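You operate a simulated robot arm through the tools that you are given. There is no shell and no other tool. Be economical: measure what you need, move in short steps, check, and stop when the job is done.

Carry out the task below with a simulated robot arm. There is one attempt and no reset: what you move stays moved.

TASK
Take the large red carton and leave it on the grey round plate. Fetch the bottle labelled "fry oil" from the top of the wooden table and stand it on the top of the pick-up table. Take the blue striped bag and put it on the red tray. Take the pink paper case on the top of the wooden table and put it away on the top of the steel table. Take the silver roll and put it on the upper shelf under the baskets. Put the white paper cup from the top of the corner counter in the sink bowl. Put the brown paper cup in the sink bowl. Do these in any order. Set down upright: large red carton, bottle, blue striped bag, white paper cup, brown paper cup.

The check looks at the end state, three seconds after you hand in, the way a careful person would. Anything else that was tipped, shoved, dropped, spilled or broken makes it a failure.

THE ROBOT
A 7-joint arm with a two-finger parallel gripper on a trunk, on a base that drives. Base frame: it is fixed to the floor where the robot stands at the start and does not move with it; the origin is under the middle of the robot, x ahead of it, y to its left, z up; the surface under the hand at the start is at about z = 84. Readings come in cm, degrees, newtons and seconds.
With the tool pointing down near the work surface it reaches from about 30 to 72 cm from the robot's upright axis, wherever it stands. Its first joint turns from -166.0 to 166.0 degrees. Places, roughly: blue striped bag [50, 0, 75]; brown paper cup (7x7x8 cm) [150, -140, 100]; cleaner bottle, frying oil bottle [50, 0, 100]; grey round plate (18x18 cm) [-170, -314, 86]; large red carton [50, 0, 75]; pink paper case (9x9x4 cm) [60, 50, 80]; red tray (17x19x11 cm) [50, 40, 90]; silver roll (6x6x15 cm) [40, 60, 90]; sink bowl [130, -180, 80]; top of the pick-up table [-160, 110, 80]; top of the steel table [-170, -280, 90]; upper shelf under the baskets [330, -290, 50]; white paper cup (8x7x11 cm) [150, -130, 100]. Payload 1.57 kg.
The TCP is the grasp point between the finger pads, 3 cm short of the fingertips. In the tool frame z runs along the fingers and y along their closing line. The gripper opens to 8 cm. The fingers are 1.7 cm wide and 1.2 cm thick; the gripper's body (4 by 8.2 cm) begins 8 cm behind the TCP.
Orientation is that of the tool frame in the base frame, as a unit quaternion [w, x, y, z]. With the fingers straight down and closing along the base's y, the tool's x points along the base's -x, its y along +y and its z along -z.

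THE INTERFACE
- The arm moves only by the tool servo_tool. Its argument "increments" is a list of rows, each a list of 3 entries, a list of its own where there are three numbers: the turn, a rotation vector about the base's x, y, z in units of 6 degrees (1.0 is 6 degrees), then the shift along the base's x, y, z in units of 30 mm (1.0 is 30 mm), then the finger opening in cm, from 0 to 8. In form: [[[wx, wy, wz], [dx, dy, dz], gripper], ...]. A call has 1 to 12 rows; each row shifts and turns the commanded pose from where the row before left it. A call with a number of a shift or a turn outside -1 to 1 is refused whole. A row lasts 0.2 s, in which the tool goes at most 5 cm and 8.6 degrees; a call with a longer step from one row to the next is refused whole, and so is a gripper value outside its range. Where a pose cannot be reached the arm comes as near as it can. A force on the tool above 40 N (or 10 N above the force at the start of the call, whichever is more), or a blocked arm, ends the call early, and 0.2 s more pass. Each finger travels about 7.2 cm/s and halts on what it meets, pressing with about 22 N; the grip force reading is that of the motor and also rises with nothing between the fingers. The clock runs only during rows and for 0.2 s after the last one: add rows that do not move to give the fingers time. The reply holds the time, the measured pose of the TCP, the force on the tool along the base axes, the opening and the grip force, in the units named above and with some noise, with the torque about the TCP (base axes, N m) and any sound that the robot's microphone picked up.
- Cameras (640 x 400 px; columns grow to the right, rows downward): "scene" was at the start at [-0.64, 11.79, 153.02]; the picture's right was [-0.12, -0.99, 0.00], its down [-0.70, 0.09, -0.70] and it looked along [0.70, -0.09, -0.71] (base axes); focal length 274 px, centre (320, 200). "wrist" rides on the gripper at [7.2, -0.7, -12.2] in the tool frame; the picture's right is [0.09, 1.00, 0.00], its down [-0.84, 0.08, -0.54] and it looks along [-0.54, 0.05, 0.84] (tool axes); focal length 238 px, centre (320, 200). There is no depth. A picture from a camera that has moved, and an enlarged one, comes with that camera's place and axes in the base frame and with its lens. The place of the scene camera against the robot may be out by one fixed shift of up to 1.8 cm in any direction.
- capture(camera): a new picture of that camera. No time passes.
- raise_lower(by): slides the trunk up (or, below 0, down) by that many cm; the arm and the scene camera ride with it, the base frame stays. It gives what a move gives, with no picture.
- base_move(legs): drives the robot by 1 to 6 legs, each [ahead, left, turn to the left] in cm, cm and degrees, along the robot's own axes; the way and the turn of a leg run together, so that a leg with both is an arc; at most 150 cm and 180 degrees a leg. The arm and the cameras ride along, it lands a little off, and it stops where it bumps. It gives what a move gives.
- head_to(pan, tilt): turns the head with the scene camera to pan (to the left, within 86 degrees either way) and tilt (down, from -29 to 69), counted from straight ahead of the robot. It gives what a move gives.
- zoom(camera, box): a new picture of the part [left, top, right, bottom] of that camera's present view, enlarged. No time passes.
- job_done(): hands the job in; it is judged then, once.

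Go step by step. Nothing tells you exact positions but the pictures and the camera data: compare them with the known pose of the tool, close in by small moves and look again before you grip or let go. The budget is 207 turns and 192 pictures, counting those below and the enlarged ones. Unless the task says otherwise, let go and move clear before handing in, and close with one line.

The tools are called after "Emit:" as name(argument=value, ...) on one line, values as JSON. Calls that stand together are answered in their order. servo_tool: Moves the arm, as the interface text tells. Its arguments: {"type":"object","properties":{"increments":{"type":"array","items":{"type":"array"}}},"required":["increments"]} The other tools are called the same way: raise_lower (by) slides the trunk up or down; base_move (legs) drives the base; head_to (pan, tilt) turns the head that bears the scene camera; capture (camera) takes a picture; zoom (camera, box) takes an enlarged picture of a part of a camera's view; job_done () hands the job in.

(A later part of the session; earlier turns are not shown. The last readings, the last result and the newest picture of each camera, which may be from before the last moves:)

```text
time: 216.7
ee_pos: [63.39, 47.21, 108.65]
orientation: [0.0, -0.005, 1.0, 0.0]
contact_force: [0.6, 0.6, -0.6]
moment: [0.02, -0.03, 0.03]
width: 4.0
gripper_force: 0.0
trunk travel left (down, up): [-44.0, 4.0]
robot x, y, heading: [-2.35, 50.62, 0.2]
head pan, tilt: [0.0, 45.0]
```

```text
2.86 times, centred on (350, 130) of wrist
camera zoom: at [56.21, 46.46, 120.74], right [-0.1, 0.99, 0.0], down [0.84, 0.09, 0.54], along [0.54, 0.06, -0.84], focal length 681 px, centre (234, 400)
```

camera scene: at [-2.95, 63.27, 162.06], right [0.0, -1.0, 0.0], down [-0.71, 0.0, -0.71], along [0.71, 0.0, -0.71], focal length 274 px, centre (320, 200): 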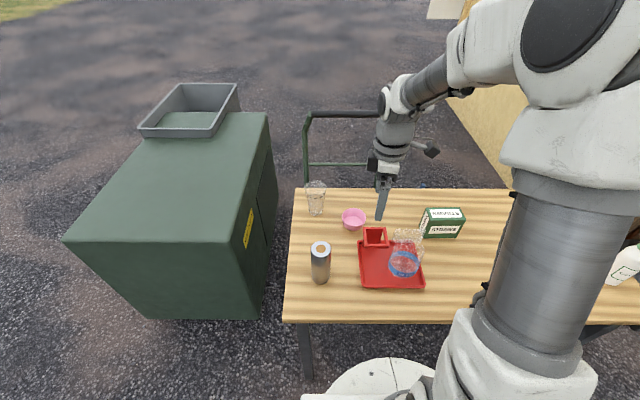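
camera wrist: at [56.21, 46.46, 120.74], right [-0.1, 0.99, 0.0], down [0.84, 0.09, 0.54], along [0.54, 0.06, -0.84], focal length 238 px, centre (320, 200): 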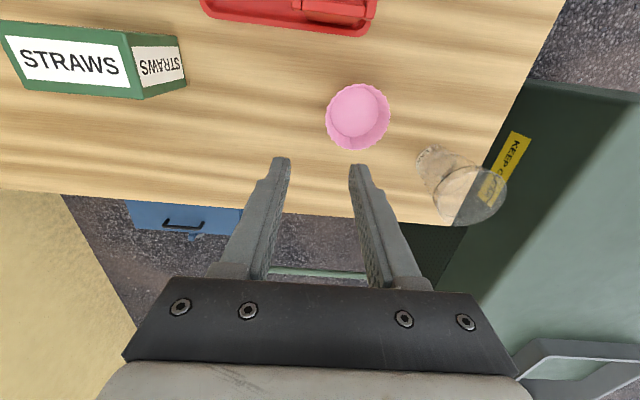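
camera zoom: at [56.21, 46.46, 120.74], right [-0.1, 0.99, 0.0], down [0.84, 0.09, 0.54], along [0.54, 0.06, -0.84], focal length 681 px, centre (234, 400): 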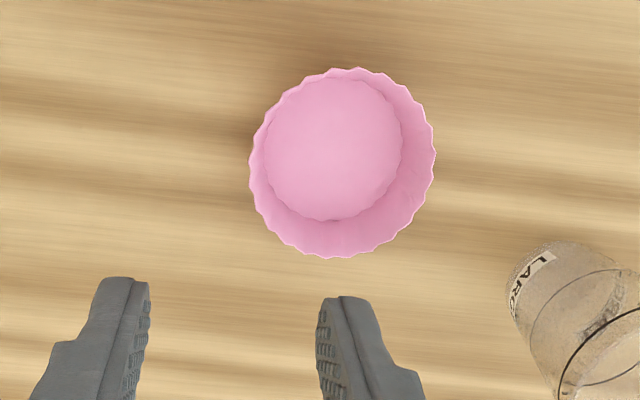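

Emit:
servo_tool(increments=[[[0, 0, 0], [0.13, 0.43, -0.5], 3], [[0, 0, 0], [0, 0, -1], 3], [[0, 0, 0], [0, 0, -1], 3], [[0, 0, 0], [0, 0, -1], 3], [[0, 0, 0], [0, 0, -1], 3], [[0, 0, 0], [0, 0, -0.7], 3], [[0, 0, 0], [0, 0, 0], 3]])

Emit:
capture(camera="wrist")

Emit:
zoom(camera="scene", box=[290, 150, 450, 300])

```text
time: 218.3
ee_pos: [63.75, 48.39, 92.74]
orientation: [0.001, -0.005, 1.0, 0.0]
contact_force: [-0.4, 0.4, 0.4]
moment: [0.0, 0.03, 0.0]
width: 3.0
gripper_force: 0.0
trunk travel left (down, up): [-44.0, 4.0]
robot x, y, heading: [-2.38, 50.84, 0.1]
head pan, tilt: [0.0, 45.0]
```

```text
124 pictures are left
camera wrist: at [56.55, 47.54, 105.0], right [-0.1, 0.99, 0.0], down [0.84, 0.09, 0.54], along [0.54, 0.06, -0.84], focal length 238 px, centre (320, 200)
```

wrist: 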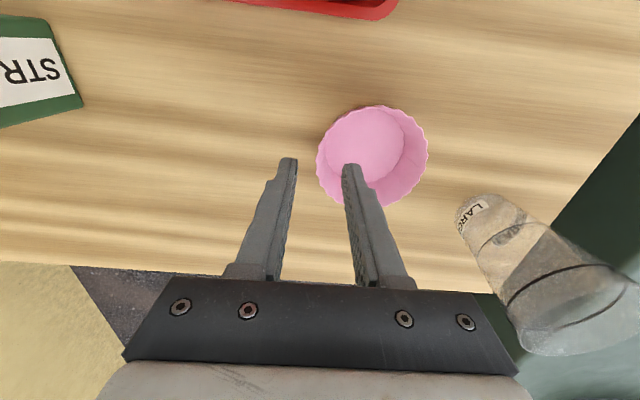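

```text
2.67 times, centred on (370, 225) of scene
camera zoom: at [-2.94, 63.27, 162.05], right [0.01, -1.0, 0.0], down [-0.71, 0.0, -0.71], along [0.71, 0.0, -0.71], focal length 731 px, centre (187, 133)
```

zoom: 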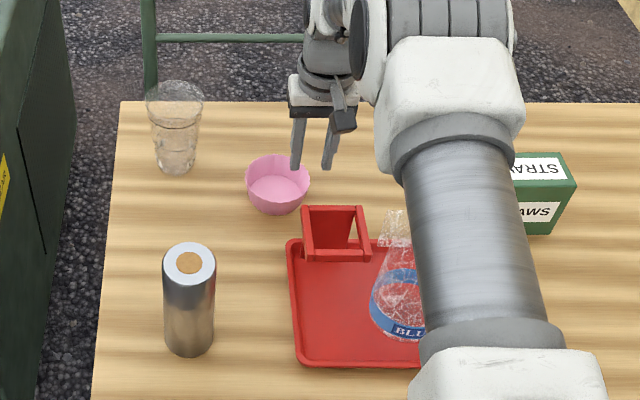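

Emit:
servo_tool(increments=[[[0, 0, 0], [0, 0.07, -0.6], 3], [[0, 0, 0], [0, 0, -0.6], 3], [[0, 0, 0], [0, 0, -0.25], 3], [[0, 0, 0], [0, 0, 0], 3]])

Emit:
capture(camera="wrist")

```text
time: 219.3
ee_pos: [63.86, 48.69, 88.59]
orientation: [0.0, -0.006, 1.0, 0.0]
contact_force: [-1.4, -0.8, 0.3]
moment: [0.02, -0.01, 0.0]
width: 3.0
gripper_force: 0.1
trunk travel left (down, up): [-44.0, 4.0]
robot x, y, heading: [-2.37, 50.45, 0.2]
head pan, tilt: [0.0, 45.0]
```

```text
122 pictures are left
camera wrist: at [56.65, 47.89, 100.66], right [-0.1, 0.99, 0.0], down [0.84, 0.09, 0.54], along [0.54, 0.06, -0.84], focal length 238 px, centre (320, 200)
```

wrist: 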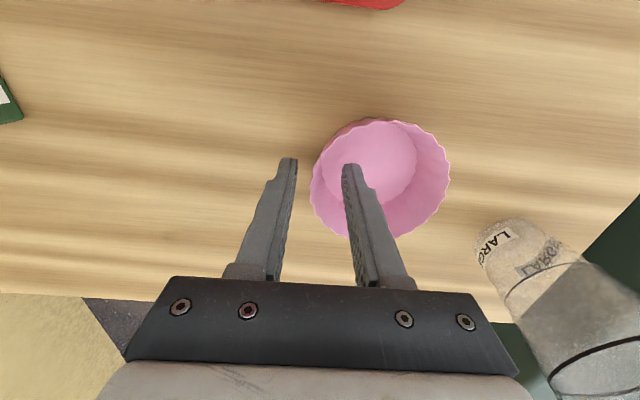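

Straddling the wall. Close and lift.

Emit:
servo_tool(increments=[[[0, 0, 0], [0, 0, 0], 2], [[0, 0, 0], [0, 0, 0], 1], [[0, 0, 0], [0, 0, 0], 0], [[0, 0, 0], [0, 0, 0], 0], [[0, 0, 0], [0, 0, 0], 0]])

Emit:
servo_tool(increments=[[[0, 0, 0], [0, 0, 0.3], 0], [[0, 0, 0], [0, 0, 0.6], 0], [[0, 0, 0], [0, 0, 0.8], 0], [[0, 0, 0], [0, 0, 1], 0], [[0, 0, 0], [0, 0, 1], 0], [[0, 0, 0], [0, 0, 1], 0], [[0, 0, 0], [0, 0, 1], 0], [[0, 0, 0], [0, 0, 1], 0], [[0, 0, 0], [0, 0, 1], 0], [[0, 0, 0], [0, 0, 0], 0]])

Emit:
capture(camera="wrist")

Emit:
capture(camera="scene")

```text
time: 220.5
ee_pos: [63.92, 48.81, 88.56]
orientation: [0.001, -0.005, 1.0, -0.001]
contact_force: [1.1, 1.0, 6.7]
moment: [0.49, 0.08, -0.15]
width: 0.41
gripper_force: 21.8
trunk travel left (down, up): [-44.0, 4.0]
robot x, y, heading: [-2.08, 50.54, 0.4]
head pan, tilt: [0.0, 45.0]
```

```text
time: 222.7
ee_pos: [63.89, 48.98, 111.67]
orientation: [0.0, -0.005, 1.0, 0.001]
contact_force: [0.8, 0.6, -0.1]
moment: [0.01, -0.01, -0.02]
width: 0.18
gripper_force: 21.8
trunk travel left (down, up): [-44.0, 4.0]
robot x, y, heading: [-2.2, 50.42, 0.3]
head pan, tilt: [0.0, 45.0]
```

```text
121 pictures are left
camera wrist: at [56.76, 48.11, 123.77], right [-0.1, 0.99, 0.0], down [0.84, 0.09, 0.54], along [0.54, 0.06, -0.84], focal length 238 px, centre (320, 200)
```

wrist: 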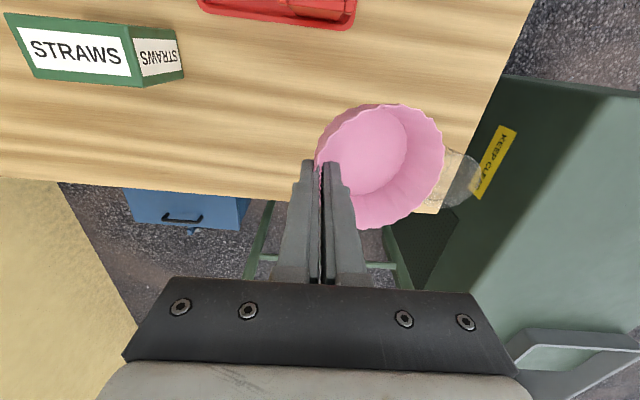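

```text
120 pictures are left
camera scene: at [-2.95, 63.27, 162.05], right [0.01, -1.0, 0.0], down [-0.71, 0.0, -0.71], along [0.71, 0.0, -0.71], focal length 274 px, centre (320, 200)
```

scene: 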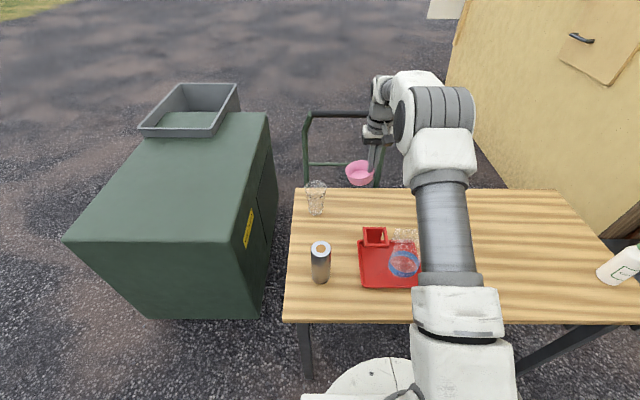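

Pink case held. Fold in and drive to the steel table's free stretch near (-155, -135).

Emit:
servo_tool(increments=[[[0, 0, 0], [0, 0, 0.8], 0], [[0, 0, 0], [-0.9, 0, 0.5], 0], [[0, 0, 0], [-0.9, 0, 0.5], 0], [[0, 0, 0], [-0.9, 0, 0], 0], [[0, 0, 0], [-0.9, 0, 0], 0], [[0, 0, 0], [-0.9, 0, 0], 0], [[0, 0, 0], [-0.9, 0, 0], 0], [[0, 0, 0], [-0.9, 0, 0], 0]])

Emit:
base_move(legs=[[-55, 0, 0], [0, 0, 180], [0, 150, 0], [0, 35, 0], [25, 0, 0]])

Emit:
head_to(pan=-5, tilt=35)

Emit:
capture(camera="scene")

Emit:
capture(camera="wrist")

```text
time: 224.5
ee_pos: [44.9, 48.68, 117.11]
orientation: [0.0, -0.005, 1.0, 0.0]
contact_force: [0.6, -0.8, 0.5]
moment: [-0.05, -0.02, 0.02]
width: 0.14
gripper_force: 22.1
trunk travel left (down, up): [-44.0, 4.0]
robot x, y, heading: [-2.4, 50.34, 0.3]
head pan, tilt: [0.0, 45.0]
```

```text
time: 254.1
ee_pos: [-138.96, -130.25, 117.18]
orientation: [0.0, 1.0, -0.022, 0.0]
contact_force: [0.4, -0.2, 0.6]
moment: [0.02, -0.02, 0.0]
width: 0.15
gripper_force: 22.0
trunk travel left (down, up): [-44.0, 4.0]
robot x, y, heading: [-91.68, -134.56, 177.1]
head pan, tilt: [0.0, 45.0]
```

```text
time: 254.8
ee_pos: [-138.97, -130.26, 117.13]
orientation: [0.0, 1.0, -0.023, 0.0]
contact_force: [0.7, -0.4, 0.5]
moment: [0.0, -0.01, -0.03]
width: 0.13
gripper_force: 22.4
trunk travel left (down, up): [-44.0, 4.0]
robot x, y, heading: [-91.69, -134.69, 176.9]
head pan, tilt: [-5.0, 35.0]
```

```text
119 pictures are left
camera scene: at [-93.94, -149.09, 163.53], right [0.14, 0.99, 0.0], down [0.57, -0.08, -0.82], along [-0.81, 0.11, -0.57], focal length 274 px, centre (320, 200)
```

scene: 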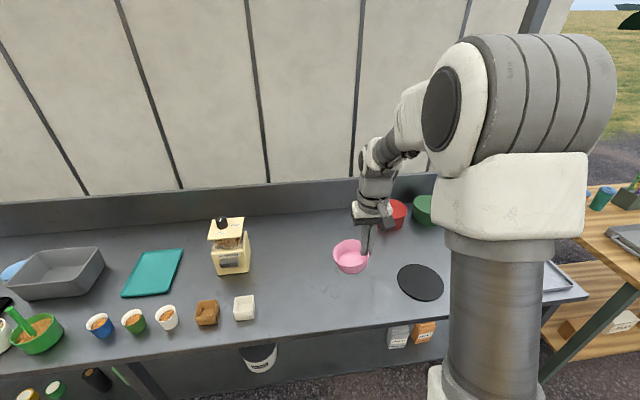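

```text
118 pictures are left
camera wrist: at [-131.77, -129.91, 129.25], right [0.05, -1.0, 0.0], down [-0.84, -0.04, 0.54], along [-0.54, -0.03, -0.84], focal length 238 px, centre (320, 200)
```

wrist: 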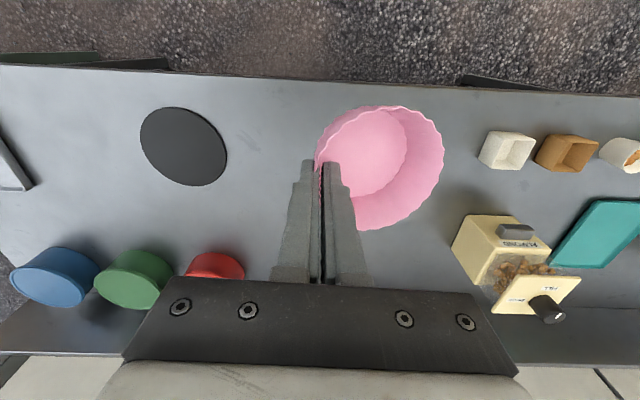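

Free spot at (-153, -135) is clear. Extending and lowering.

Emit:
servo_tool(increments=[[[0, 0, 0], [-0.9, 0, 0], 0], [[0, 0, 0], [-0.9, 0, 0], 0], [[0, 0, 0], [-0.9, 0, 0], 0], [[0, 0, 0], [-0.9, 0, 0], 0], [[0, 0, 0], [-0.8, 0, -0.5], 0], [[0, 0, 0], [0, 0, -1], 0], [[0, 0, 0], [0, 0, -1], 0], [[0, 0, 0], [0, 0, -1], 0], [[0, 0, 0], [0, 0, -1], 0], [[0, 0, 0], [0, 0, -1], 0], [[0, 0, 0], [0, 0, -1], 0], [[0, 0, 0], [0, 0, -0.8], 0]])

Emit:
zoom(camera="scene", box=[260, 150, 460, 320])

```text
time: 257.4
ee_pos: [-152.02, -130.16, 95.41]
orientation: [0.0, 1.0, -0.023, 0.0]
contact_force: [-0.1, 0.7, -0.1]
moment: [0.02, 0.03, 0.0]
width: 0.15
gripper_force: 21.9
trunk travel left (down, up): [-44.0, 4.0]
robot x, y, heading: [-91.65, -134.26, 177.0]
head pan, tilt: [-5.0, 35.0]
```

```text
2.35 times, centred on (360, 235) of scene
camera zoom: at [-93.96, -149.08, 163.54], right [0.14, 0.99, 0.0], down [0.57, -0.08, -0.82], along [-0.81, 0.11, -0.57], focal length 645 px, centre (226, 118)
```

zoom: 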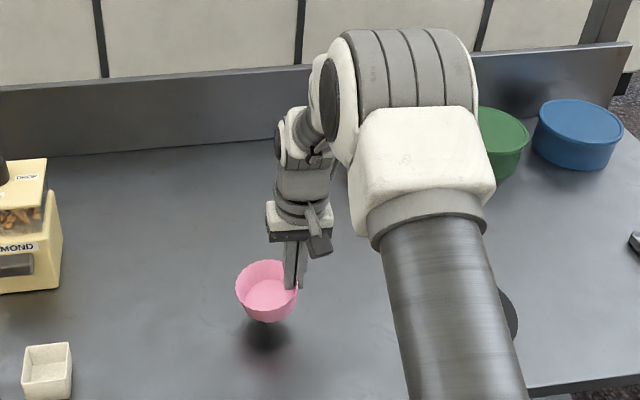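

Emit:
zoom(camera="wrist", box=[260, 80, 480, 250])

```text
2.35 times, centred on (370, 165) of wrist
camera zoom: at [-144.9, -129.89, 107.43], right [0.05, -1.0, 0.0], down [-0.84, -0.04, 0.54], along [-0.54, -0.03, -0.84], focal length 561 px, centre (202, 282)
```

zoom: 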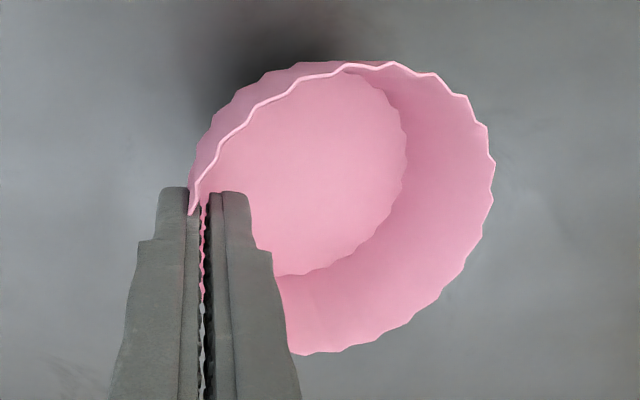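

The case hangs tipped ~12° (its -y side low). I'll level it by turning the hand -12° about x, then lower to contact.

Emit:
servo_tool(increments=[[[-1, 0, 0], [0, 0, 0], 0], [[-1, 0, 0], [0, 0, 0], 0], [[0, 0, 0], [0, 0, -0.3], 0], [[0, 0, 0], [0, 0, -0.3], 0], [[0, 0, 0], [0, 0, 0], 0]])

Emit:
zoom(camera="scene", box=[290, 200, 420, 320])

```text
time: 258.6
ee_pos: [-152.05, -130.14, 93.46]
orientation: [0.105, 0.994, -0.022, 0.003]
contact_force: [-0.5, -0.1, -0.5]
moment: [-0.02, 0.0, -0.03]
width: 0.14
gripper_force: 22.1
trunk travel left (down, up): [-44.0, 4.0]
robot x, y, heading: [-91.69, -134.02, 177.3]
head pan, tilt: [-5.0, 35.0]
```

```text
3.33 times, centred on (355, 260) of scene
camera zoom: at [-93.95, -149.08, 163.54], right [0.14, 0.99, 0.0], down [0.57, -0.08, -0.82], along [-0.81, 0.11, -0.57], focal length 914 px, centre (203, 0)
```

zoom: 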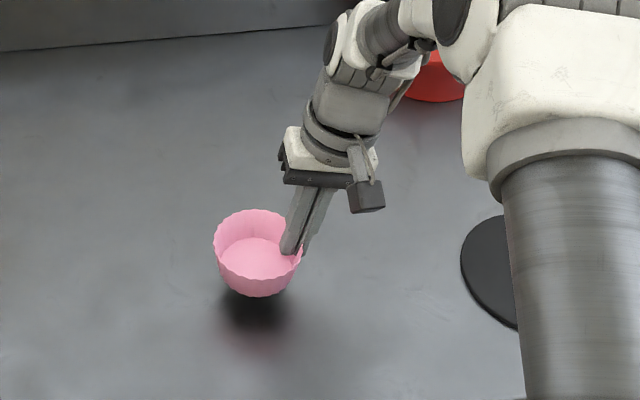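

Looks level now. Continue down in small steps.

Emit:
servo_tool(increments=[[[0, 0, 0], [0, 0, -0.3], 0], [[0, 0, 0], [0, 0, -0.3], 0], [[0, 0, 0], [0, 0, 0], 0]])

Emit:
servo_tool(increments=[[[0, 0, 0], [0, 0, -0.15], 0], [[0, 0, 0], [0, 0, 0], 0]])

Emit:
servo_tool(increments=[[[0, 0, 0], [0, 0, -0.1], 0], [[0, 0, 0], [0, 0, 0], 0]])

```text
time: 259.4
ee_pos: [-152.2, -130.16, 91.59]
orientation: [0.105, 0.994, -0.022, 0.003]
contact_force: [0.3, 0.3, 0.2]
moment: [-0.04, -0.02, 0.0]
width: 0.13
gripper_force: 21.9
trunk travel left (down, up): [-44.0, 4.0]
robot x, y, heading: [-91.93, -134.6, 177.2]
head pan, tilt: [-5.0, 35.0]
```

```text
time: 260.0
ee_pos: [-152.16, -130.16, 91.02]
orientation: [0.104, 0.994, -0.023, 0.002]
contact_force: [-0.5, 0.7, 1.4]
moment: [0.0, 0.03, 0.01]
width: 0.15
gripper_force: 22.5
trunk travel left (down, up): [-44.0, 4.0]
robot x, y, heading: [-91.8, -134.74, 176.9]
head pan, tilt: [-5.0, 35.0]
```

```text
time: 260.6
ee_pos: [-152.05, -130.11, 90.78]
orientation: [0.105, 0.994, -0.023, 0.003]
contact_force: [-0.4, -0.2, 0.3]
moment: [0.02, 0.0, 0.01]
width: 0.14
gripper_force: 21.5
trunk travel left (down, up): [-44.0, 4.0]
robot x, y, heading: [-91.89, -135.02, 177.2]
head pan, tilt: [-5.0, 35.0]
```

Emit:
servo_tool(increments=[[[0, 0, 0], [0, 0, -0.1], 0], [[0, 0, 0], [0, 0, 0], 0]])

Emit:
servo_tool(increments=[[[0, 0, 0], [0, 0, -0.1], 0], [[0, 0, 0], [0, 0, 0], 0]])

Emit:
zoom(camera="scene", box=[290, 200, 420, 320])

```text
time: 261.2
ee_pos: [-152.01, -130.25, 90.55]
orientation: [0.105, 0.994, -0.022, 0.003]
contact_force: [1.4, 0.0, 0.1]
moment: [0.04, -0.01, -0.02]
width: 0.16
gripper_force: 21.6
trunk travel left (down, up): [-44.0, 4.0]
robot x, y, heading: [-91.63, -134.68, 176.9]
head pan, tilt: [-5.0, 35.0]
```

```text
time: 261.8
ee_pos: [-152.17, -130.14, 90.44]
orientation: [0.104, 0.994, -0.022, 0.001]
contact_force: [2.7, 1.1, 12.6]
moment: [-0.06, -0.13, 0.0]
width: 0.15
gripper_force: 21.9
trunk travel left (down, up): [-44.0, 4.0]
robot x, y, heading: [-91.56, -134.86, 176.9]
head pan, tilt: [-5.0, 35.0]
```

```text
3.33 times, centred on (355, 260) of scene
camera zoom: at [-93.81, -149.09, 163.56], right [0.14, 0.99, 0.0], down [0.57, -0.08, -0.82], along [-0.81, 0.11, -0.57], focal length 914 px, centre (203, 0)
```

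zoom: 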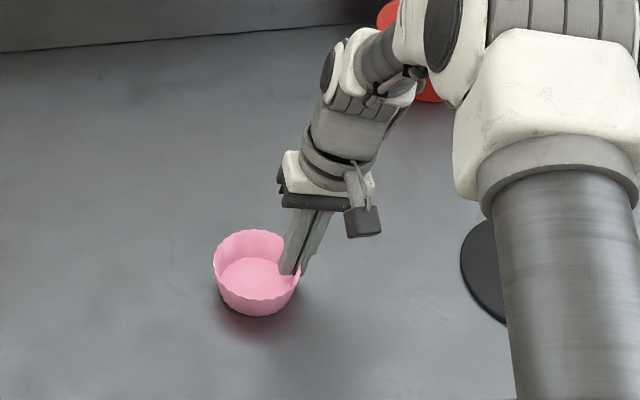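

Contact. Open a little and withdraw along the tool axis.

Emit:
servo_tool(increments=[[[0, 0, 0], [0, 0, 0.05], 0], [[0, 0, 0], [0, 0, 0], 1], [[0, 0, 0], [0, 0, 0], 2], [[0, 0, 0], [0, 0, 0], 2], [[0, 0, 0], [0, 0.08, 0.4], 2], [[0, 0, 0], [0, 0.16, 0.8], 2], [[0, 0, 0], [0, 0.2, 0.98], 2], [[0, 0, 0], [0, 0.2, 0.98], 2], [[1, 0, 0], [0, 0, 1], 2], [[1, 0, 0], [0, 0, 1], 4], [[0, 0, 0], [0, 0, 1], 4], [[0, 0, 0], [0, 0, 1], 4]])

Emit:
capture(camera="wrist")

Emit:
zoom(camera="scene", box=[260, 150, 460, 320])

```text
time: 264.4
ee_pos: [-152.01, -128.26, 112.0]
orientation: [0.0, 1.0, -0.023, 0.0]
contact_force: [-0.1, -0.5, -0.8]
moment: [0.01, -0.05, -0.01]
width: 4.0
gripper_force: 0.1
trunk travel left (down, up): [-44.0, 4.0]
robot x, y, heading: [-91.69, -134.97, 177.0]
head pan, tilt: [-5.0, 35.0]
```

```text
113 pictures are left
camera wrist: at [-144.92, -127.96, 124.1], right [0.05, -1.0, 0.0], down [-0.84, -0.04, 0.54], along [-0.54, -0.02, -0.84], focal length 238 px, centre (320, 200)
```

wrist: 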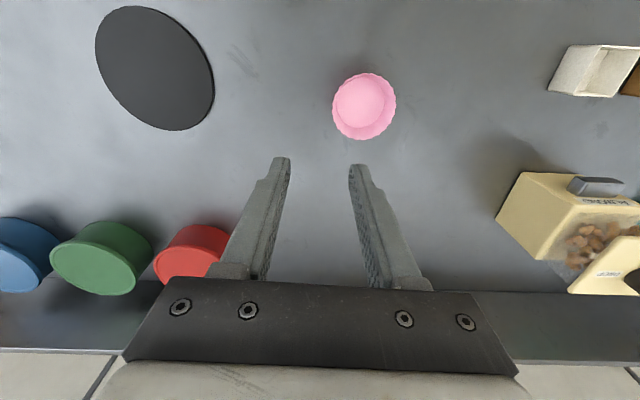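

```text
2.35 times, centred on (360, 235) of scene
camera zoom: at [-93.93, -149.08, 163.53], right [0.14, 0.99, 0.0], down [0.57, -0.08, -0.82], along [-0.81, 0.11, -0.57], focal length 645 px, centre (226, 118)
```

zoom: 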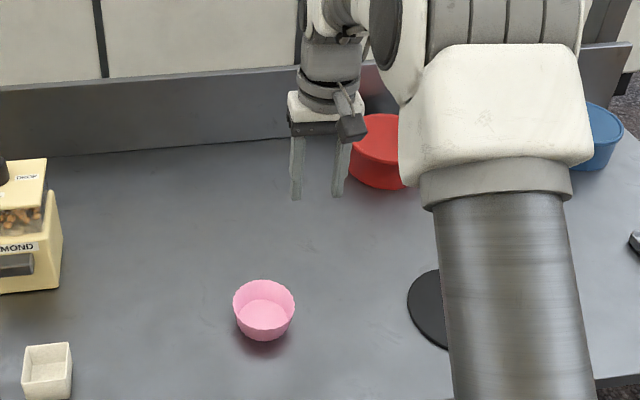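

The pink case sits upright on the steel table. Next I'll explore the stall's inside (sink, cups, shelf); driving around the green generator.

Emit:
servo_tool(increments=[[[0, 0, 0], [0.9, 0, 0.5], 6], [[0, 0, 0], [0.9, -0.2, 0.5], 6], [[0, 0, 0], [0.9, -0.2, 0.5], 6], [[0, 0, 0], [0.9, -0.2, 0.5], 6], [[0, 0, 0], [0.9, -0.2, 0], 6]])

Emit:
base_move(legs=[[-40, 0, 3], [0, -150, 0], [0, -150, 0], [0, -30, 0], [0, 0, -180], [150, 0, 0]])

Emit:
head_to(pan=-55, tilt=20)

Emit:
capture(camera="scene")

Emit:
head_to(pan=-5, tilt=20)

Emit:
capture(camera="scene")

```text
time: 265.6
ee_pos: [-138.62, -130.77, 117.93]
orientation: [0.0, 1.0, -0.023, 0.0]
contact_force: [0.2, 0.0, 0.1]
moment: [-0.01, -0.03, -0.02]
width: 6.02
gripper_force: 0.1
trunk travel left (down, up): [-44.0, 4.0]
robot x, y, heading: [-92.14, -134.41, 177.0]
head pan, tilt: [-5.0, 35.0]
```

```text
time: 309.1
ee_pos: [88.15, 186.42, 117.98]
orientation: [0.0, 0.024, 1.0, 0.0]
contact_force: [-0.4, -0.2, -0.4]
moment: [0.0, -0.01, 0.02]
width: 6.02
gripper_force: 0.1
trunk travel left (down, up): [-44.0, 4.0]
robot x, y, heading: [40.95, 190.31, -3.0]
head pan, tilt: [-5.0, 35.0]
stopped in leg 6: the robot was blocked; the commanded pose is now the measured one
```

```text
time: 310.3
ee_pos: [88.19, 186.46, 117.88]
orientation: [-0.001, 0.024, 1.0, 0.0]
contact_force: [0.8, 0.0, 0.8]
moment: [-0.02, 0.0, 0.0]
width: 6.0
gripper_force: 0.0
trunk travel left (down, up): [-44.0, 4.0]
robot x, y, heading: [41.43, 190.81, -3.1]
head pan, tilt: [-55.0, 20.0]
```

```text
111 pictures are left
camera scene: at [38.38, 195.91, 165.92], right [-0.85, -0.53, 0.0], down [-0.18, 0.29, -0.94], along [0.5, -0.8, -0.34], focal length 274 px, centre (320, 200)
```

scene: 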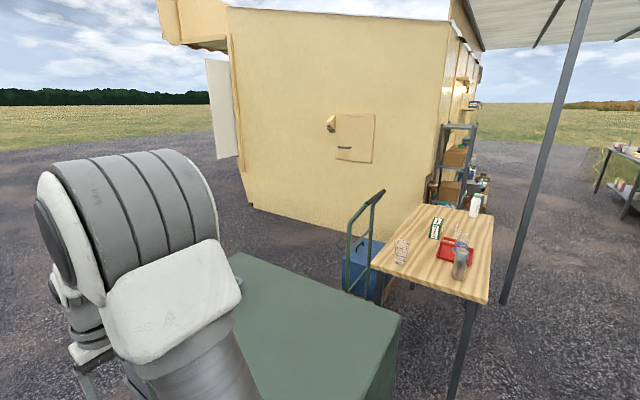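

```text
time: 311.5
ee_pos: [88.2, 186.42, 118.03]
orientation: [0.0, 0.025, 1.0, 0.0]
contact_force: [-0.3, -0.7, 0.8]
moment: [0.0, 0.0, 0.04]
width: 5.99
gripper_force: 0.1
trunk travel left (down, up): [-44.0, 4.0]
robot x, y, heading: [41.34, 190.55, -3.0]
head pan, tilt: [-5.0, 20.0]
```

```text
110 pictures are left
camera scene: at [42.66, 202.49, 165.92], right [-0.14, -0.99, 0.0], down [-0.34, 0.05, -0.94], along [0.93, -0.13, -0.34], focal length 274 px, centre (320, 200)
```

scene: 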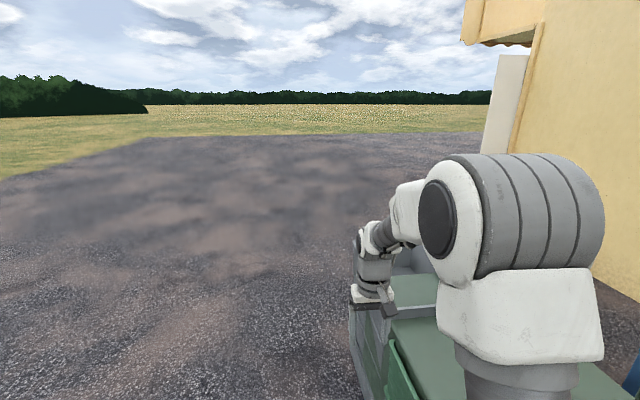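

I touched the generator's edge; its far side reaches further than thought. Backing off, swinging wider and going around to the stall's open +x side.

Emit:
base_move(legs=[[-25, 0, 3], [0, 55, 0], [150, 0, 0], [150, 0, 0], [130, 0, 0], [0, 0, -90]])

Emit:
head_to(pan=40, tilt=15)

Emit:
capture(camera="scene")

Emit:
head_to(pan=-50, tilt=15)

Emit:
capture(camera="scene")

```text
time: 350.4
ee_pos: [445.17, 192.48, 117.96]
orientation: [0.0, 0.707, 0.707, 0.001]
contact_force: [-0.2, 0.8, 0.2]
moment: [0.0, 0.03, -0.02]
width: 5.97
gripper_force: 0.1
trunk travel left (down, up): [-44.0, 4.0]
robot x, y, heading: [446.97, 239.27, -90.2]
head pan, tilt: [-5.0, 20.0]
```

```text
time: 351.5
ee_pos: [445.13, 192.26, 117.97]
orientation: [0.0, 0.707, 0.707, 0.0]
contact_force: [-0.3, -0.6, 0.1]
moment: [0.03, 0.04, -0.02]
width: 5.99
gripper_force: 0.1
trunk travel left (down, up): [-44.0, 4.0]
robot x, y, heading: [447.02, 239.27, -90.2]
head pan, tilt: [40.0, 15.0]
```

```text
109 pictures are left
camera scene: at [466.28, 238.76, 166.73], right [-0.77, -0.64, 0.0], down [-0.17, 0.2, -0.97], along [0.62, -0.74, -0.26], focal length 274 px, centre (320, 200)
```

scene: 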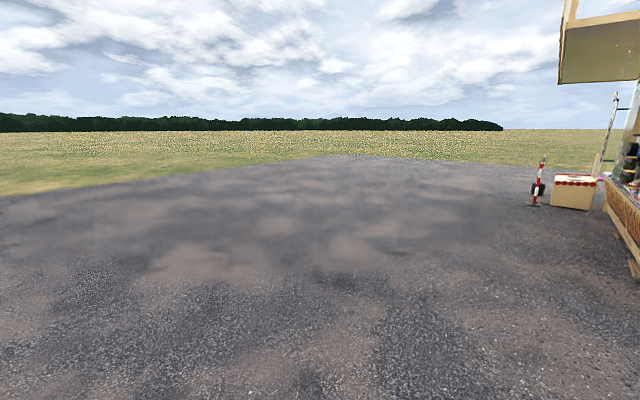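

```text
time: 353.2
ee_pos: [445.15, 192.32, 117.98]
orientation: [-0.001, 0.708, 0.707, 0.001]
contact_force: [-0.1, 0.5, 0.0]
moment: [0.01, 0.0, -0.02]
width: 6.0
gripper_force: 0.1
trunk travel left (down, up): [-44.0, 4.0]
robot x, y, heading: [446.93, 239.03, -90.5]
head pan, tilt: [-50.0, 15.0]
```

```text
108 pictures are left
camera scene: at [453.14, 239.95, 166.74], right [-0.64, 0.77, 0.0], down [0.2, 0.17, -0.97], along [-0.74, -0.62, -0.26], focal length 274 px, centre (320, 200)
```

scene: 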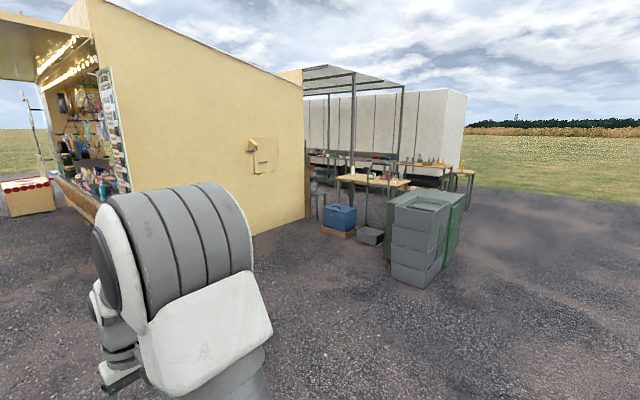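

The stall has a serving window on +x. Driving along it to look inside.

Emit:
base_move(legs=[[150, 40, 0], [150, 0, 0], [120, 0, 0]])

Emit:
head_to(pan=-86, tilt=10)

Emit:
capture(camera="scene")

Emit:
head_to(pan=-45, tilt=10)

Emit:
capture(camera="scene")

```text
refused: leg 1 is longer than a leg can be; nothing moved
```

```text
time: 354.2
ee_pos: [445.19, 192.31, 118.01]
orientation: [-0.001, 0.707, 0.707, 0.0]
contact_force: [-0.5, 0.5, -0.1]
moment: [0.02, -0.06, 0.03]
width: 6.0
gripper_force: 0.0
trunk travel left (down, up): [-44.0, 4.0]
robot x, y, heading: [447.08, 238.8, -90.3]
head pan, tilt: [-85.9, 10.0]
```

```text
107 pictures are left
camera scene: at [451.03, 245.3, 167.55], right [-0.07, 1.0, 0.0], down [0.17, 0.01, -0.98], along [-0.98, -0.07, -0.17], focal length 274 px, centre (320, 200)
```

scene: 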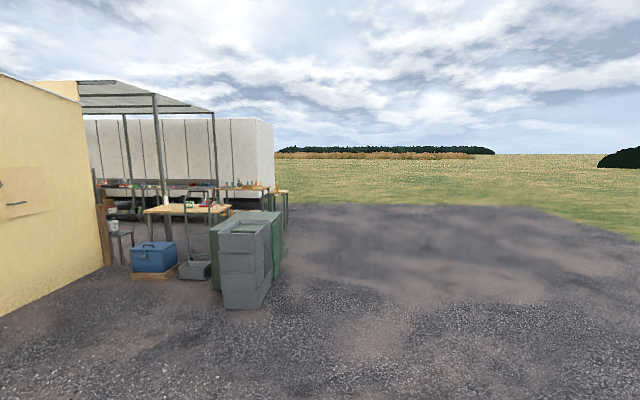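

```text
time: 355.3
ee_pos: [445.2, 192.31, 117.89]
orientation: [0.0, 0.707, 0.707, 0.001]
contact_force: [0.1, 0.0, 0.0]
moment: [0.02, 0.01, -0.02]
width: 6.01
gripper_force: 0.0
trunk travel left (down, up): [-44.0, 4.0]
robot x, y, heading: [447.34, 239.04, -90.4]
head pan, tilt: [-45.0, 10.0]
```

```text
106 pictures are left
camera scene: at [453.71, 239.39, 167.55], right [-0.7, 0.71, 0.0], down [0.12, 0.12, -0.98], along [-0.7, -0.69, -0.17], focal length 274 px, centre (320, 200)
```

scene: 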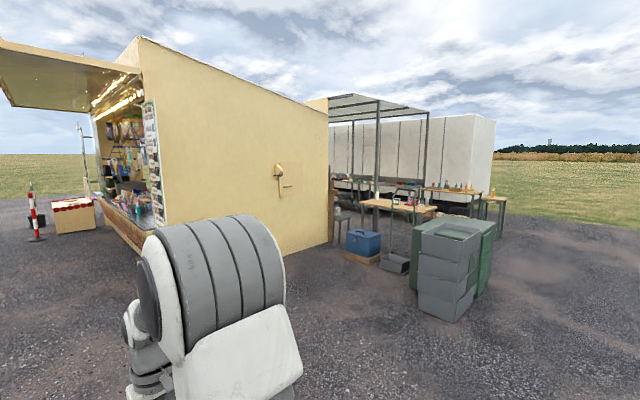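

Emit:
base_move(legs=[[0, 45, 0], [150, 0, 0], [150, 0, 0], [130, 0, 0]])

Emit:
head_to(pan=-86, tilt=10)

Emit:
capture(camera="scene")

Emit:
head_to(pan=-30, tilt=15)

Emit:
capture(camera="scene")

```text
time: 386.6
ee_pos: [481.03, -239.79, 118.01]
orientation: [0.0, 0.715, 0.699, 0.0]
contact_force: [-0.7, -1.0, 0.4]
moment: [0.04, 0.06, -0.04]
width: 5.99
gripper_force: 0.1
trunk travel left (down, up): [-44.0, 4.0]
robot x, y, heading: [484.3, -193.13, -91.5]
head pan, tilt: [-45.0, 10.0]
```

```text
time: 387.7
ee_pos: [481.21, -239.85, 117.97]
orientation: [0.0, 0.715, 0.699, 0.0]
contact_force: [-0.6, 0.4, 0.5]
moment: [-0.02, 0.01, 0.01]
width: 5.99
gripper_force: 0.0
trunk travel left (down, up): [-44.0, 4.0]
robot x, y, heading: [484.2, -193.14, -91.5]
head pan, tilt: [-85.9, 10.0]
```

```text
105 pictures are left
camera scene: at [488.27, -186.93, 167.55], right [-0.04, 1.0, 0.0], down [0.17, 0.01, -0.98], along [-0.98, -0.04, -0.17], focal length 274 px, centre (320, 200)
```

scene: 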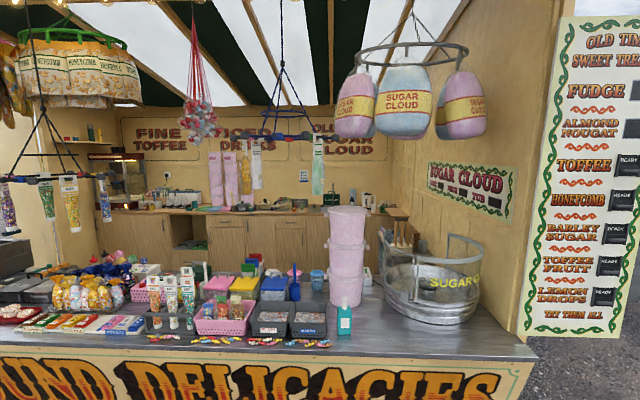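

```text
time: 388.9
ee_pos: [481.2, -239.93, 117.9]
orientation: [-0.001, 0.715, 0.699, 0.0]
contact_force: [-0.3, 0.4, -0.6]
moment: [-0.02, 0.03, -0.01]
width: 6.02
gripper_force: 0.2
trunk travel left (down, up): [-44.0, 4.0]
robot x, y, heading: [483.86, -193.23, -91.8]
head pan, tilt: [-30.0, 15.0]
```

```text
104 pictures are left
camera scene: at [492.66, -194.47, 166.74], right [-0.85, 0.52, 0.0], down [0.14, 0.22, -0.97], along [-0.51, -0.82, -0.26], focal length 274 px, centre (320, 200)
```

scene: 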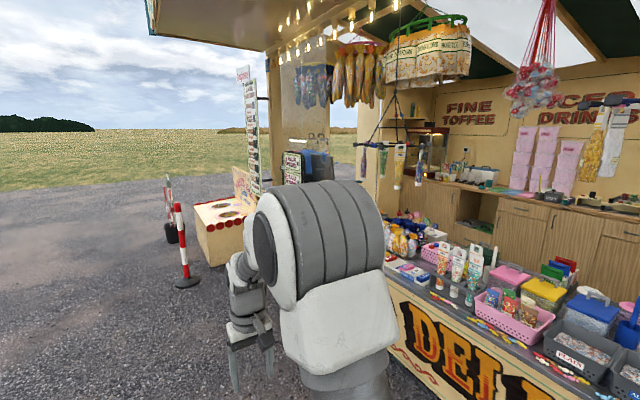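

The interior is visible: back counter on the far side, baskets on the serving counter with shelves on the inner side. The -y end seems to have an opening; circling wide around the marker post to see it.

Emit:
base_move(legs=[[0, 110, 1.5], [150, 0, 0], [150, 0, 0], [150, 0, 0], [0, 0, -90]])

Emit:
head_to(pan=-40, tilt=12)

Emit:
capture(camera="scene")

Emit:
head_to(pan=10, tilt=12)

Emit:
capture(camera="scene")

```text
time: 431.6
ee_pos: [536.7, -643.29, 117.99]
orientation: [0.001, 1.0, -0.031, 0.001]
contact_force: [0.7, 0.3, -0.2]
moment: [0.0, 0.01, -0.01]
width: 6.03
gripper_force: 0.1
trunk travel left (down, up): [-44.0, 4.0]
robot x, y, heading: [583.55, -648.08, 176.3]
head pan, tilt: [-30.0, 15.0]
```

```text
time: 432.3
ee_pos: [536.73, -643.36, 117.93]
orientation: [0.0, 1.0, -0.031, 0.0]
contact_force: [0.0, -0.3, 0.5]
moment: [0.01, -0.02, -0.02]
width: 6.01
gripper_force: 0.1
trunk travel left (down, up): [-44.0, 4.0]
robot x, y, heading: [583.51, -648.14, 176.3]
head pan, tilt: [-40.0, 12.0]
```

```text
103 pictures are left
camera scene: at [583.05, -657.3, 167.22], right [0.69, 0.72, 0.0], down [0.15, -0.14, -0.98], along [-0.71, 0.68, -0.21], focal length 274 px, centre (320, 200)
```

scene: 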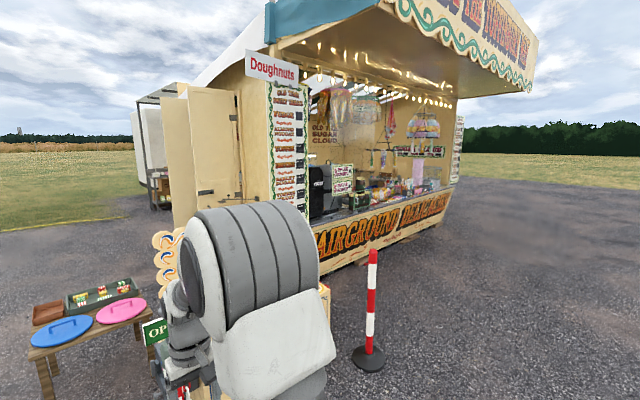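

```text
time: 433.5
ee_pos: [536.63, -643.3, 117.91]
orientation: [0.0, 1.0, -0.031, 0.001]
contact_force: [0.0, 0.0, 0.4]
moment: [-0.01, -0.04, -0.02]
width: 6.01
gripper_force: 0.0
trunk travel left (down, up): [-44.0, 4.0]
robot x, y, heading: [583.34, -648.16, 176.2]
head pan, tilt: [10.0, 12.0]
```

```text
102 pictures are left
camera scene: at [580.52, -664.75, 167.22], right [-0.11, 0.99, 0.0], down [0.21, 0.02, -0.98], along [-0.97, -0.11, -0.21], focal length 274 px, centre (320, 200)
```

scene: 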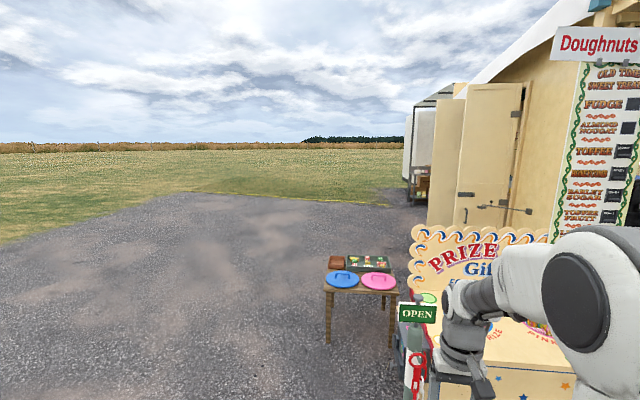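

There is an open double door on the -y side near x≈250. Going around the prize stand and small table to face it.

Emit:
base_move(legs=[[0, 110, 3.7], [150, 0, 0], [150, 0, 0], [40, 0, 0], [0, 0, -90]])

Emit:
head_to(pan=-5, tilt=15)

Emit:
capture(camera="scene")

```text
time: 468.8
ee_pos: [245.34, -691.21, 117.98]
orientation: [0.0, -0.687, 0.726, 0.0]
contact_force: [-0.9, -0.5, 0.6]
moment: [0.01, -0.02, 0.02]
width: 6.01
gripper_force: 0.1
trunk travel left (down, up): [-44.0, 4.0]
robot x, y, heading: [241.09, -738.15, 86.5]
head pan, tilt: [10.0, 12.0]
```

```text
time: 469.5
ee_pos: [245.3, -691.13, 117.97]
orientation: [0.0, -0.688, 0.726, 0.001]
contact_force: [0.1, -0.1, -0.4]
moment: [-0.01, 0.01, 0.0]
width: 6.01
gripper_force: 0.0
trunk travel left (down, up): [-44.0, 4.0]
robot x, y, heading: [241.29, -738.17, 86.7]
head pan, tilt: [-5.0, 15.0]
```

```text
101 pictures are left
camera scene: at [227.06, -737.08, 166.74], right [0.99, -0.15, 0.0], down [-0.04, -0.26, -0.97], along [0.14, 0.96, -0.26], focal length 274 px, centre (320, 200)
```

scene: 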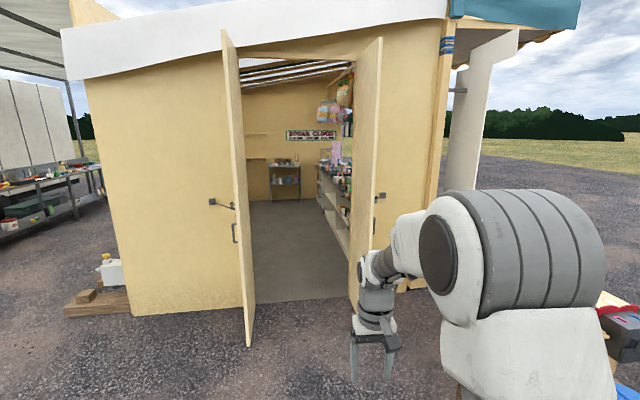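

The doorway spans x≈198–297 at y≈-500, leading into the aisle. Aligning to x≈248 and approaching.

Emit:
base_move(legs=[[0, -7, 3.3], [130, 0, 0]])

Emit:
head_to(pan=-3, tilt=20)

Emit:
capture(camera="scene")

```text
time: 479.1
ee_pos: [247.81, -559.38, 118.02]
orientation: [0.0, 0.713, -0.701, -0.001]
contact_force: [0.0, 0.1, -0.1]
moment: [0.03, 0.0, -0.01]
width: 6.0
gripper_force: 0.2
trunk travel left (down, up): [-44.0, 4.0]
robot x, y, heading: [246.83, -605.7, 90.7]
head pan, tilt: [-5.0, 15.0]
```

```text
time: 479.8
ee_pos: [247.82, -559.39, 117.92]
orientation: [0.0, 0.714, -0.7, 0.0]
contact_force: [-0.2, 0.1, 0.2]
moment: [-0.01, 0.0, 0.03]
width: 6.02
gripper_force: 0.1
trunk travel left (down, up): [-44.0, 4.0]
robot x, y, heading: [246.83, -606.01, 90.6]
head pan, tilt: [-3.0, 20.0]
```

```text
100 pictures are left
camera scene: at [232.66, -606.46, 165.92], right [1.0, -0.04, 0.0], down [-0.01, -0.34, -0.94], along [0.04, 0.94, -0.34], focal length 274 px, centre (320, 200)
```

scene: 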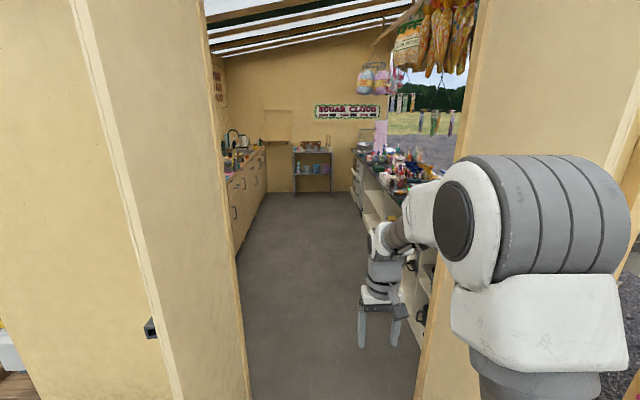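

The aisle runs x≈150–325 with the back counter (sink) at the left and serving shelves at the right. Driving in.

Emit:
base_move(legs=[[150, 0, 0], [150, 0, 0]])

Emit:
head_to(pan=40, tilt=28)

Emit:
capture(camera="scene")

Emit:
head_to(pan=-55, tilt=35)

Emit:
capture(camera="scene")

```text
time: 499.2
ee_pos: [243.98, -260.07, 117.85]
orientation: [0.0, 0.708, -0.706, 0.001]
contact_force: [-0.3, 0.0, -0.9]
moment: [0.06, 0.01, 0.03]
width: 6.0
gripper_force: 0.1
trunk travel left (down, up): [-44.0, 4.0]
robot x, y, heading: [242.73, -307.06, 90.1]
head pan, tilt: [-3.0, 20.0]
```

```text
time: 500.3
ee_pos: [243.94, -260.0, 118.0]
orientation: [0.0, 0.709, -0.706, 0.0]
contact_force: [0.1, 0.6, -0.2]
moment: [0.0, 0.0, 0.02]
width: 6.0
gripper_force: 0.1
trunk travel left (down, up): [-44.0, 4.0]
robot x, y, heading: [242.79, -307.33, 90.1]
head pan, tilt: [40.0, 28.0]
```

```text
99 pictures are left
camera scene: at [221.84, -309.19, 164.63], right [0.77, 0.64, 0.0], down [0.3, -0.36, -0.88], along [-0.57, 0.68, -0.47], focal length 274 px, centre (320, 200)
```

scene: 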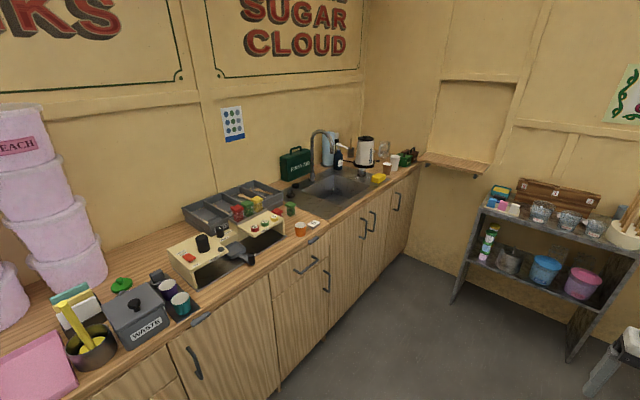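

```text
time: 502.1
ee_pos: [244.06, -260.02, 118.0]
orientation: [0.0, 0.708, -0.706, 0.0]
contact_force: [-0.2, -0.4, 0.9]
moment: [0.02, -0.03, 0.02]
width: 6.0
gripper_force: 0.1
trunk travel left (down, up): [-44.0, 4.0]
robot x, y, heading: [242.64, -306.97, 89.9]
head pan, tilt: [-55.0, 35.0]
```

```text
98 pictures are left
camera scene: at [234.9, -311.12, 163.54], right [0.57, -0.82, 0.0], down [-0.47, -0.33, -0.82], along [0.67, 0.47, -0.57], focal length 274 px, centre (320, 200)
```

scene: 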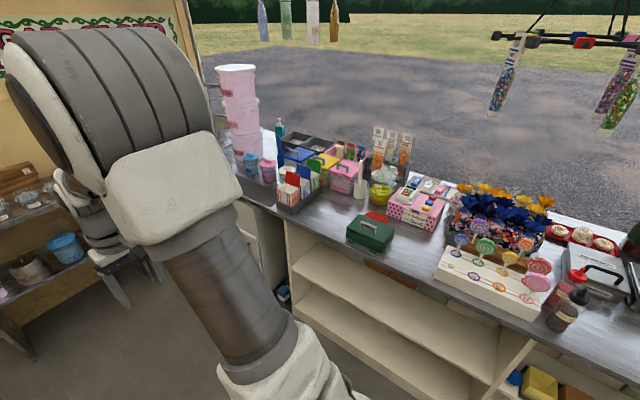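

Emit:
head_to(pan=40, tilt=28)

Emit:
zoom(camera="scene", box=[270, 120, 430, 230])

```text
time: 503.8
ee_pos: [244.05, -259.99, 117.98]
orientation: [0.0, 0.708, -0.706, 0.0]
contact_force: [-0.4, 0.2, -1.1]
moment: [-0.02, 0.01, 0.01]
width: 5.98
gripper_force: 0.1
trunk travel left (down, up): [-44.0, 4.0]
robot x, y, heading: [242.42, -307.31, 89.9]
head pan, tilt: [40.0, 28.0]
```

```text
3.64 times, centred on (350, 175) of scene
camera zoom: at [221.83, -309.19, 164.63], right [0.77, 0.64, 0.0], down [0.3, -0.36, -0.88], along [-0.57, 0.68, -0.47], focal length 997 px, centre (211, 291)
```

zoom: 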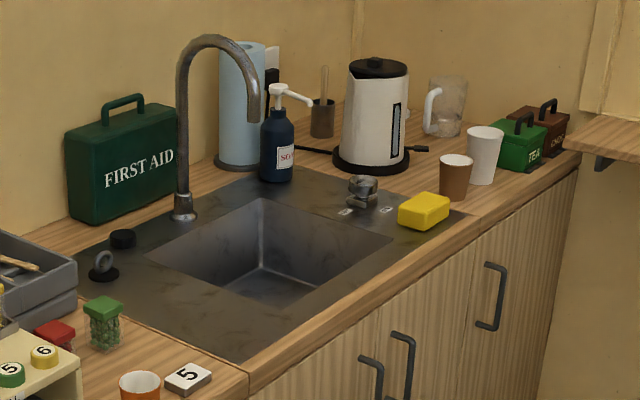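

Now I see the brown and white cups just right of the sink; sink opening ≈ x 117–147, y -201…-169. I'll turn to face the counter and approach at y≈-178.

Emit:
base_move(legs=[[0, 0, 90], [0, -129, 0], [40, 0, 0]])

Emit:
head_to(pan=-8, tilt=45)

Emit:
capture(camera="scene")

Emit:
capture(camera="wrist")

```text
time: 521.7
ee_pos: [155.68, -173.14, 117.95]
orientation: [0.0, 1.0, -0.001, 0.0]
contact_force: [0.3, -0.1, 0.5]
moment: [-0.01, 0.05, -0.01]
width: 6.01
gripper_force: 0.1
trunk travel left (down, up): [-44.0, 4.0]
robot x, y, heading: [202.97, -175.17, 179.5]
head pan, tilt: [40.0, 28.0]
```

```text
time: 522.9
ee_pos: [155.73, -173.17, 118.03]
orientation: [0.0, 1.0, 0.0, 0.0]
contact_force: [0.9, 0.7, 0.0]
moment: [0.02, 0.01, 0.01]
width: 5.99
gripper_force: 0.1
trunk travel left (down, up): [-44.0, 4.0]
robot x, y, heading: [202.75, -175.09, 179.8]
head pan, tilt: [-8.0, 45.0]
```

```text
96 pictures are left
camera scene: at [201.88, -189.03, 162.06], right [0.14, 0.99, 0.0], down [0.7, -0.1, -0.71], along [-0.7, 0.1, -0.71], focal length 274 px, centre (320, 200)
```

scene: 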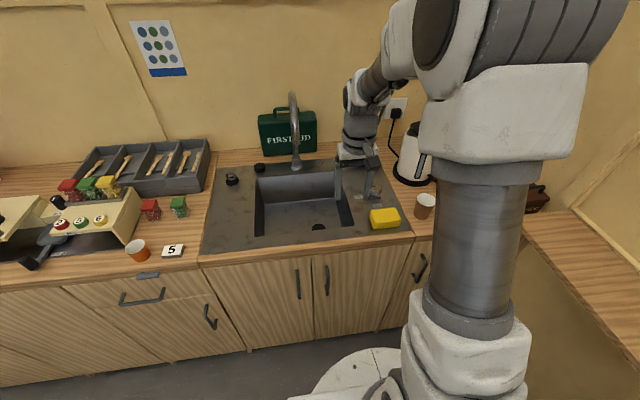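

```text
95 pictures are left
camera wrist: at [162.89, -172.5, 130.06], right [0.09, -1.0, 0.0], down [-0.84, -0.08, 0.54], along [-0.54, -0.05, -0.84], focal length 238 px, centre (320, 200)
```

wrist: 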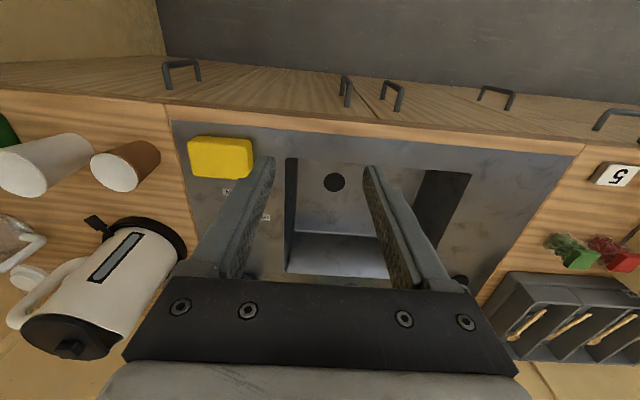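

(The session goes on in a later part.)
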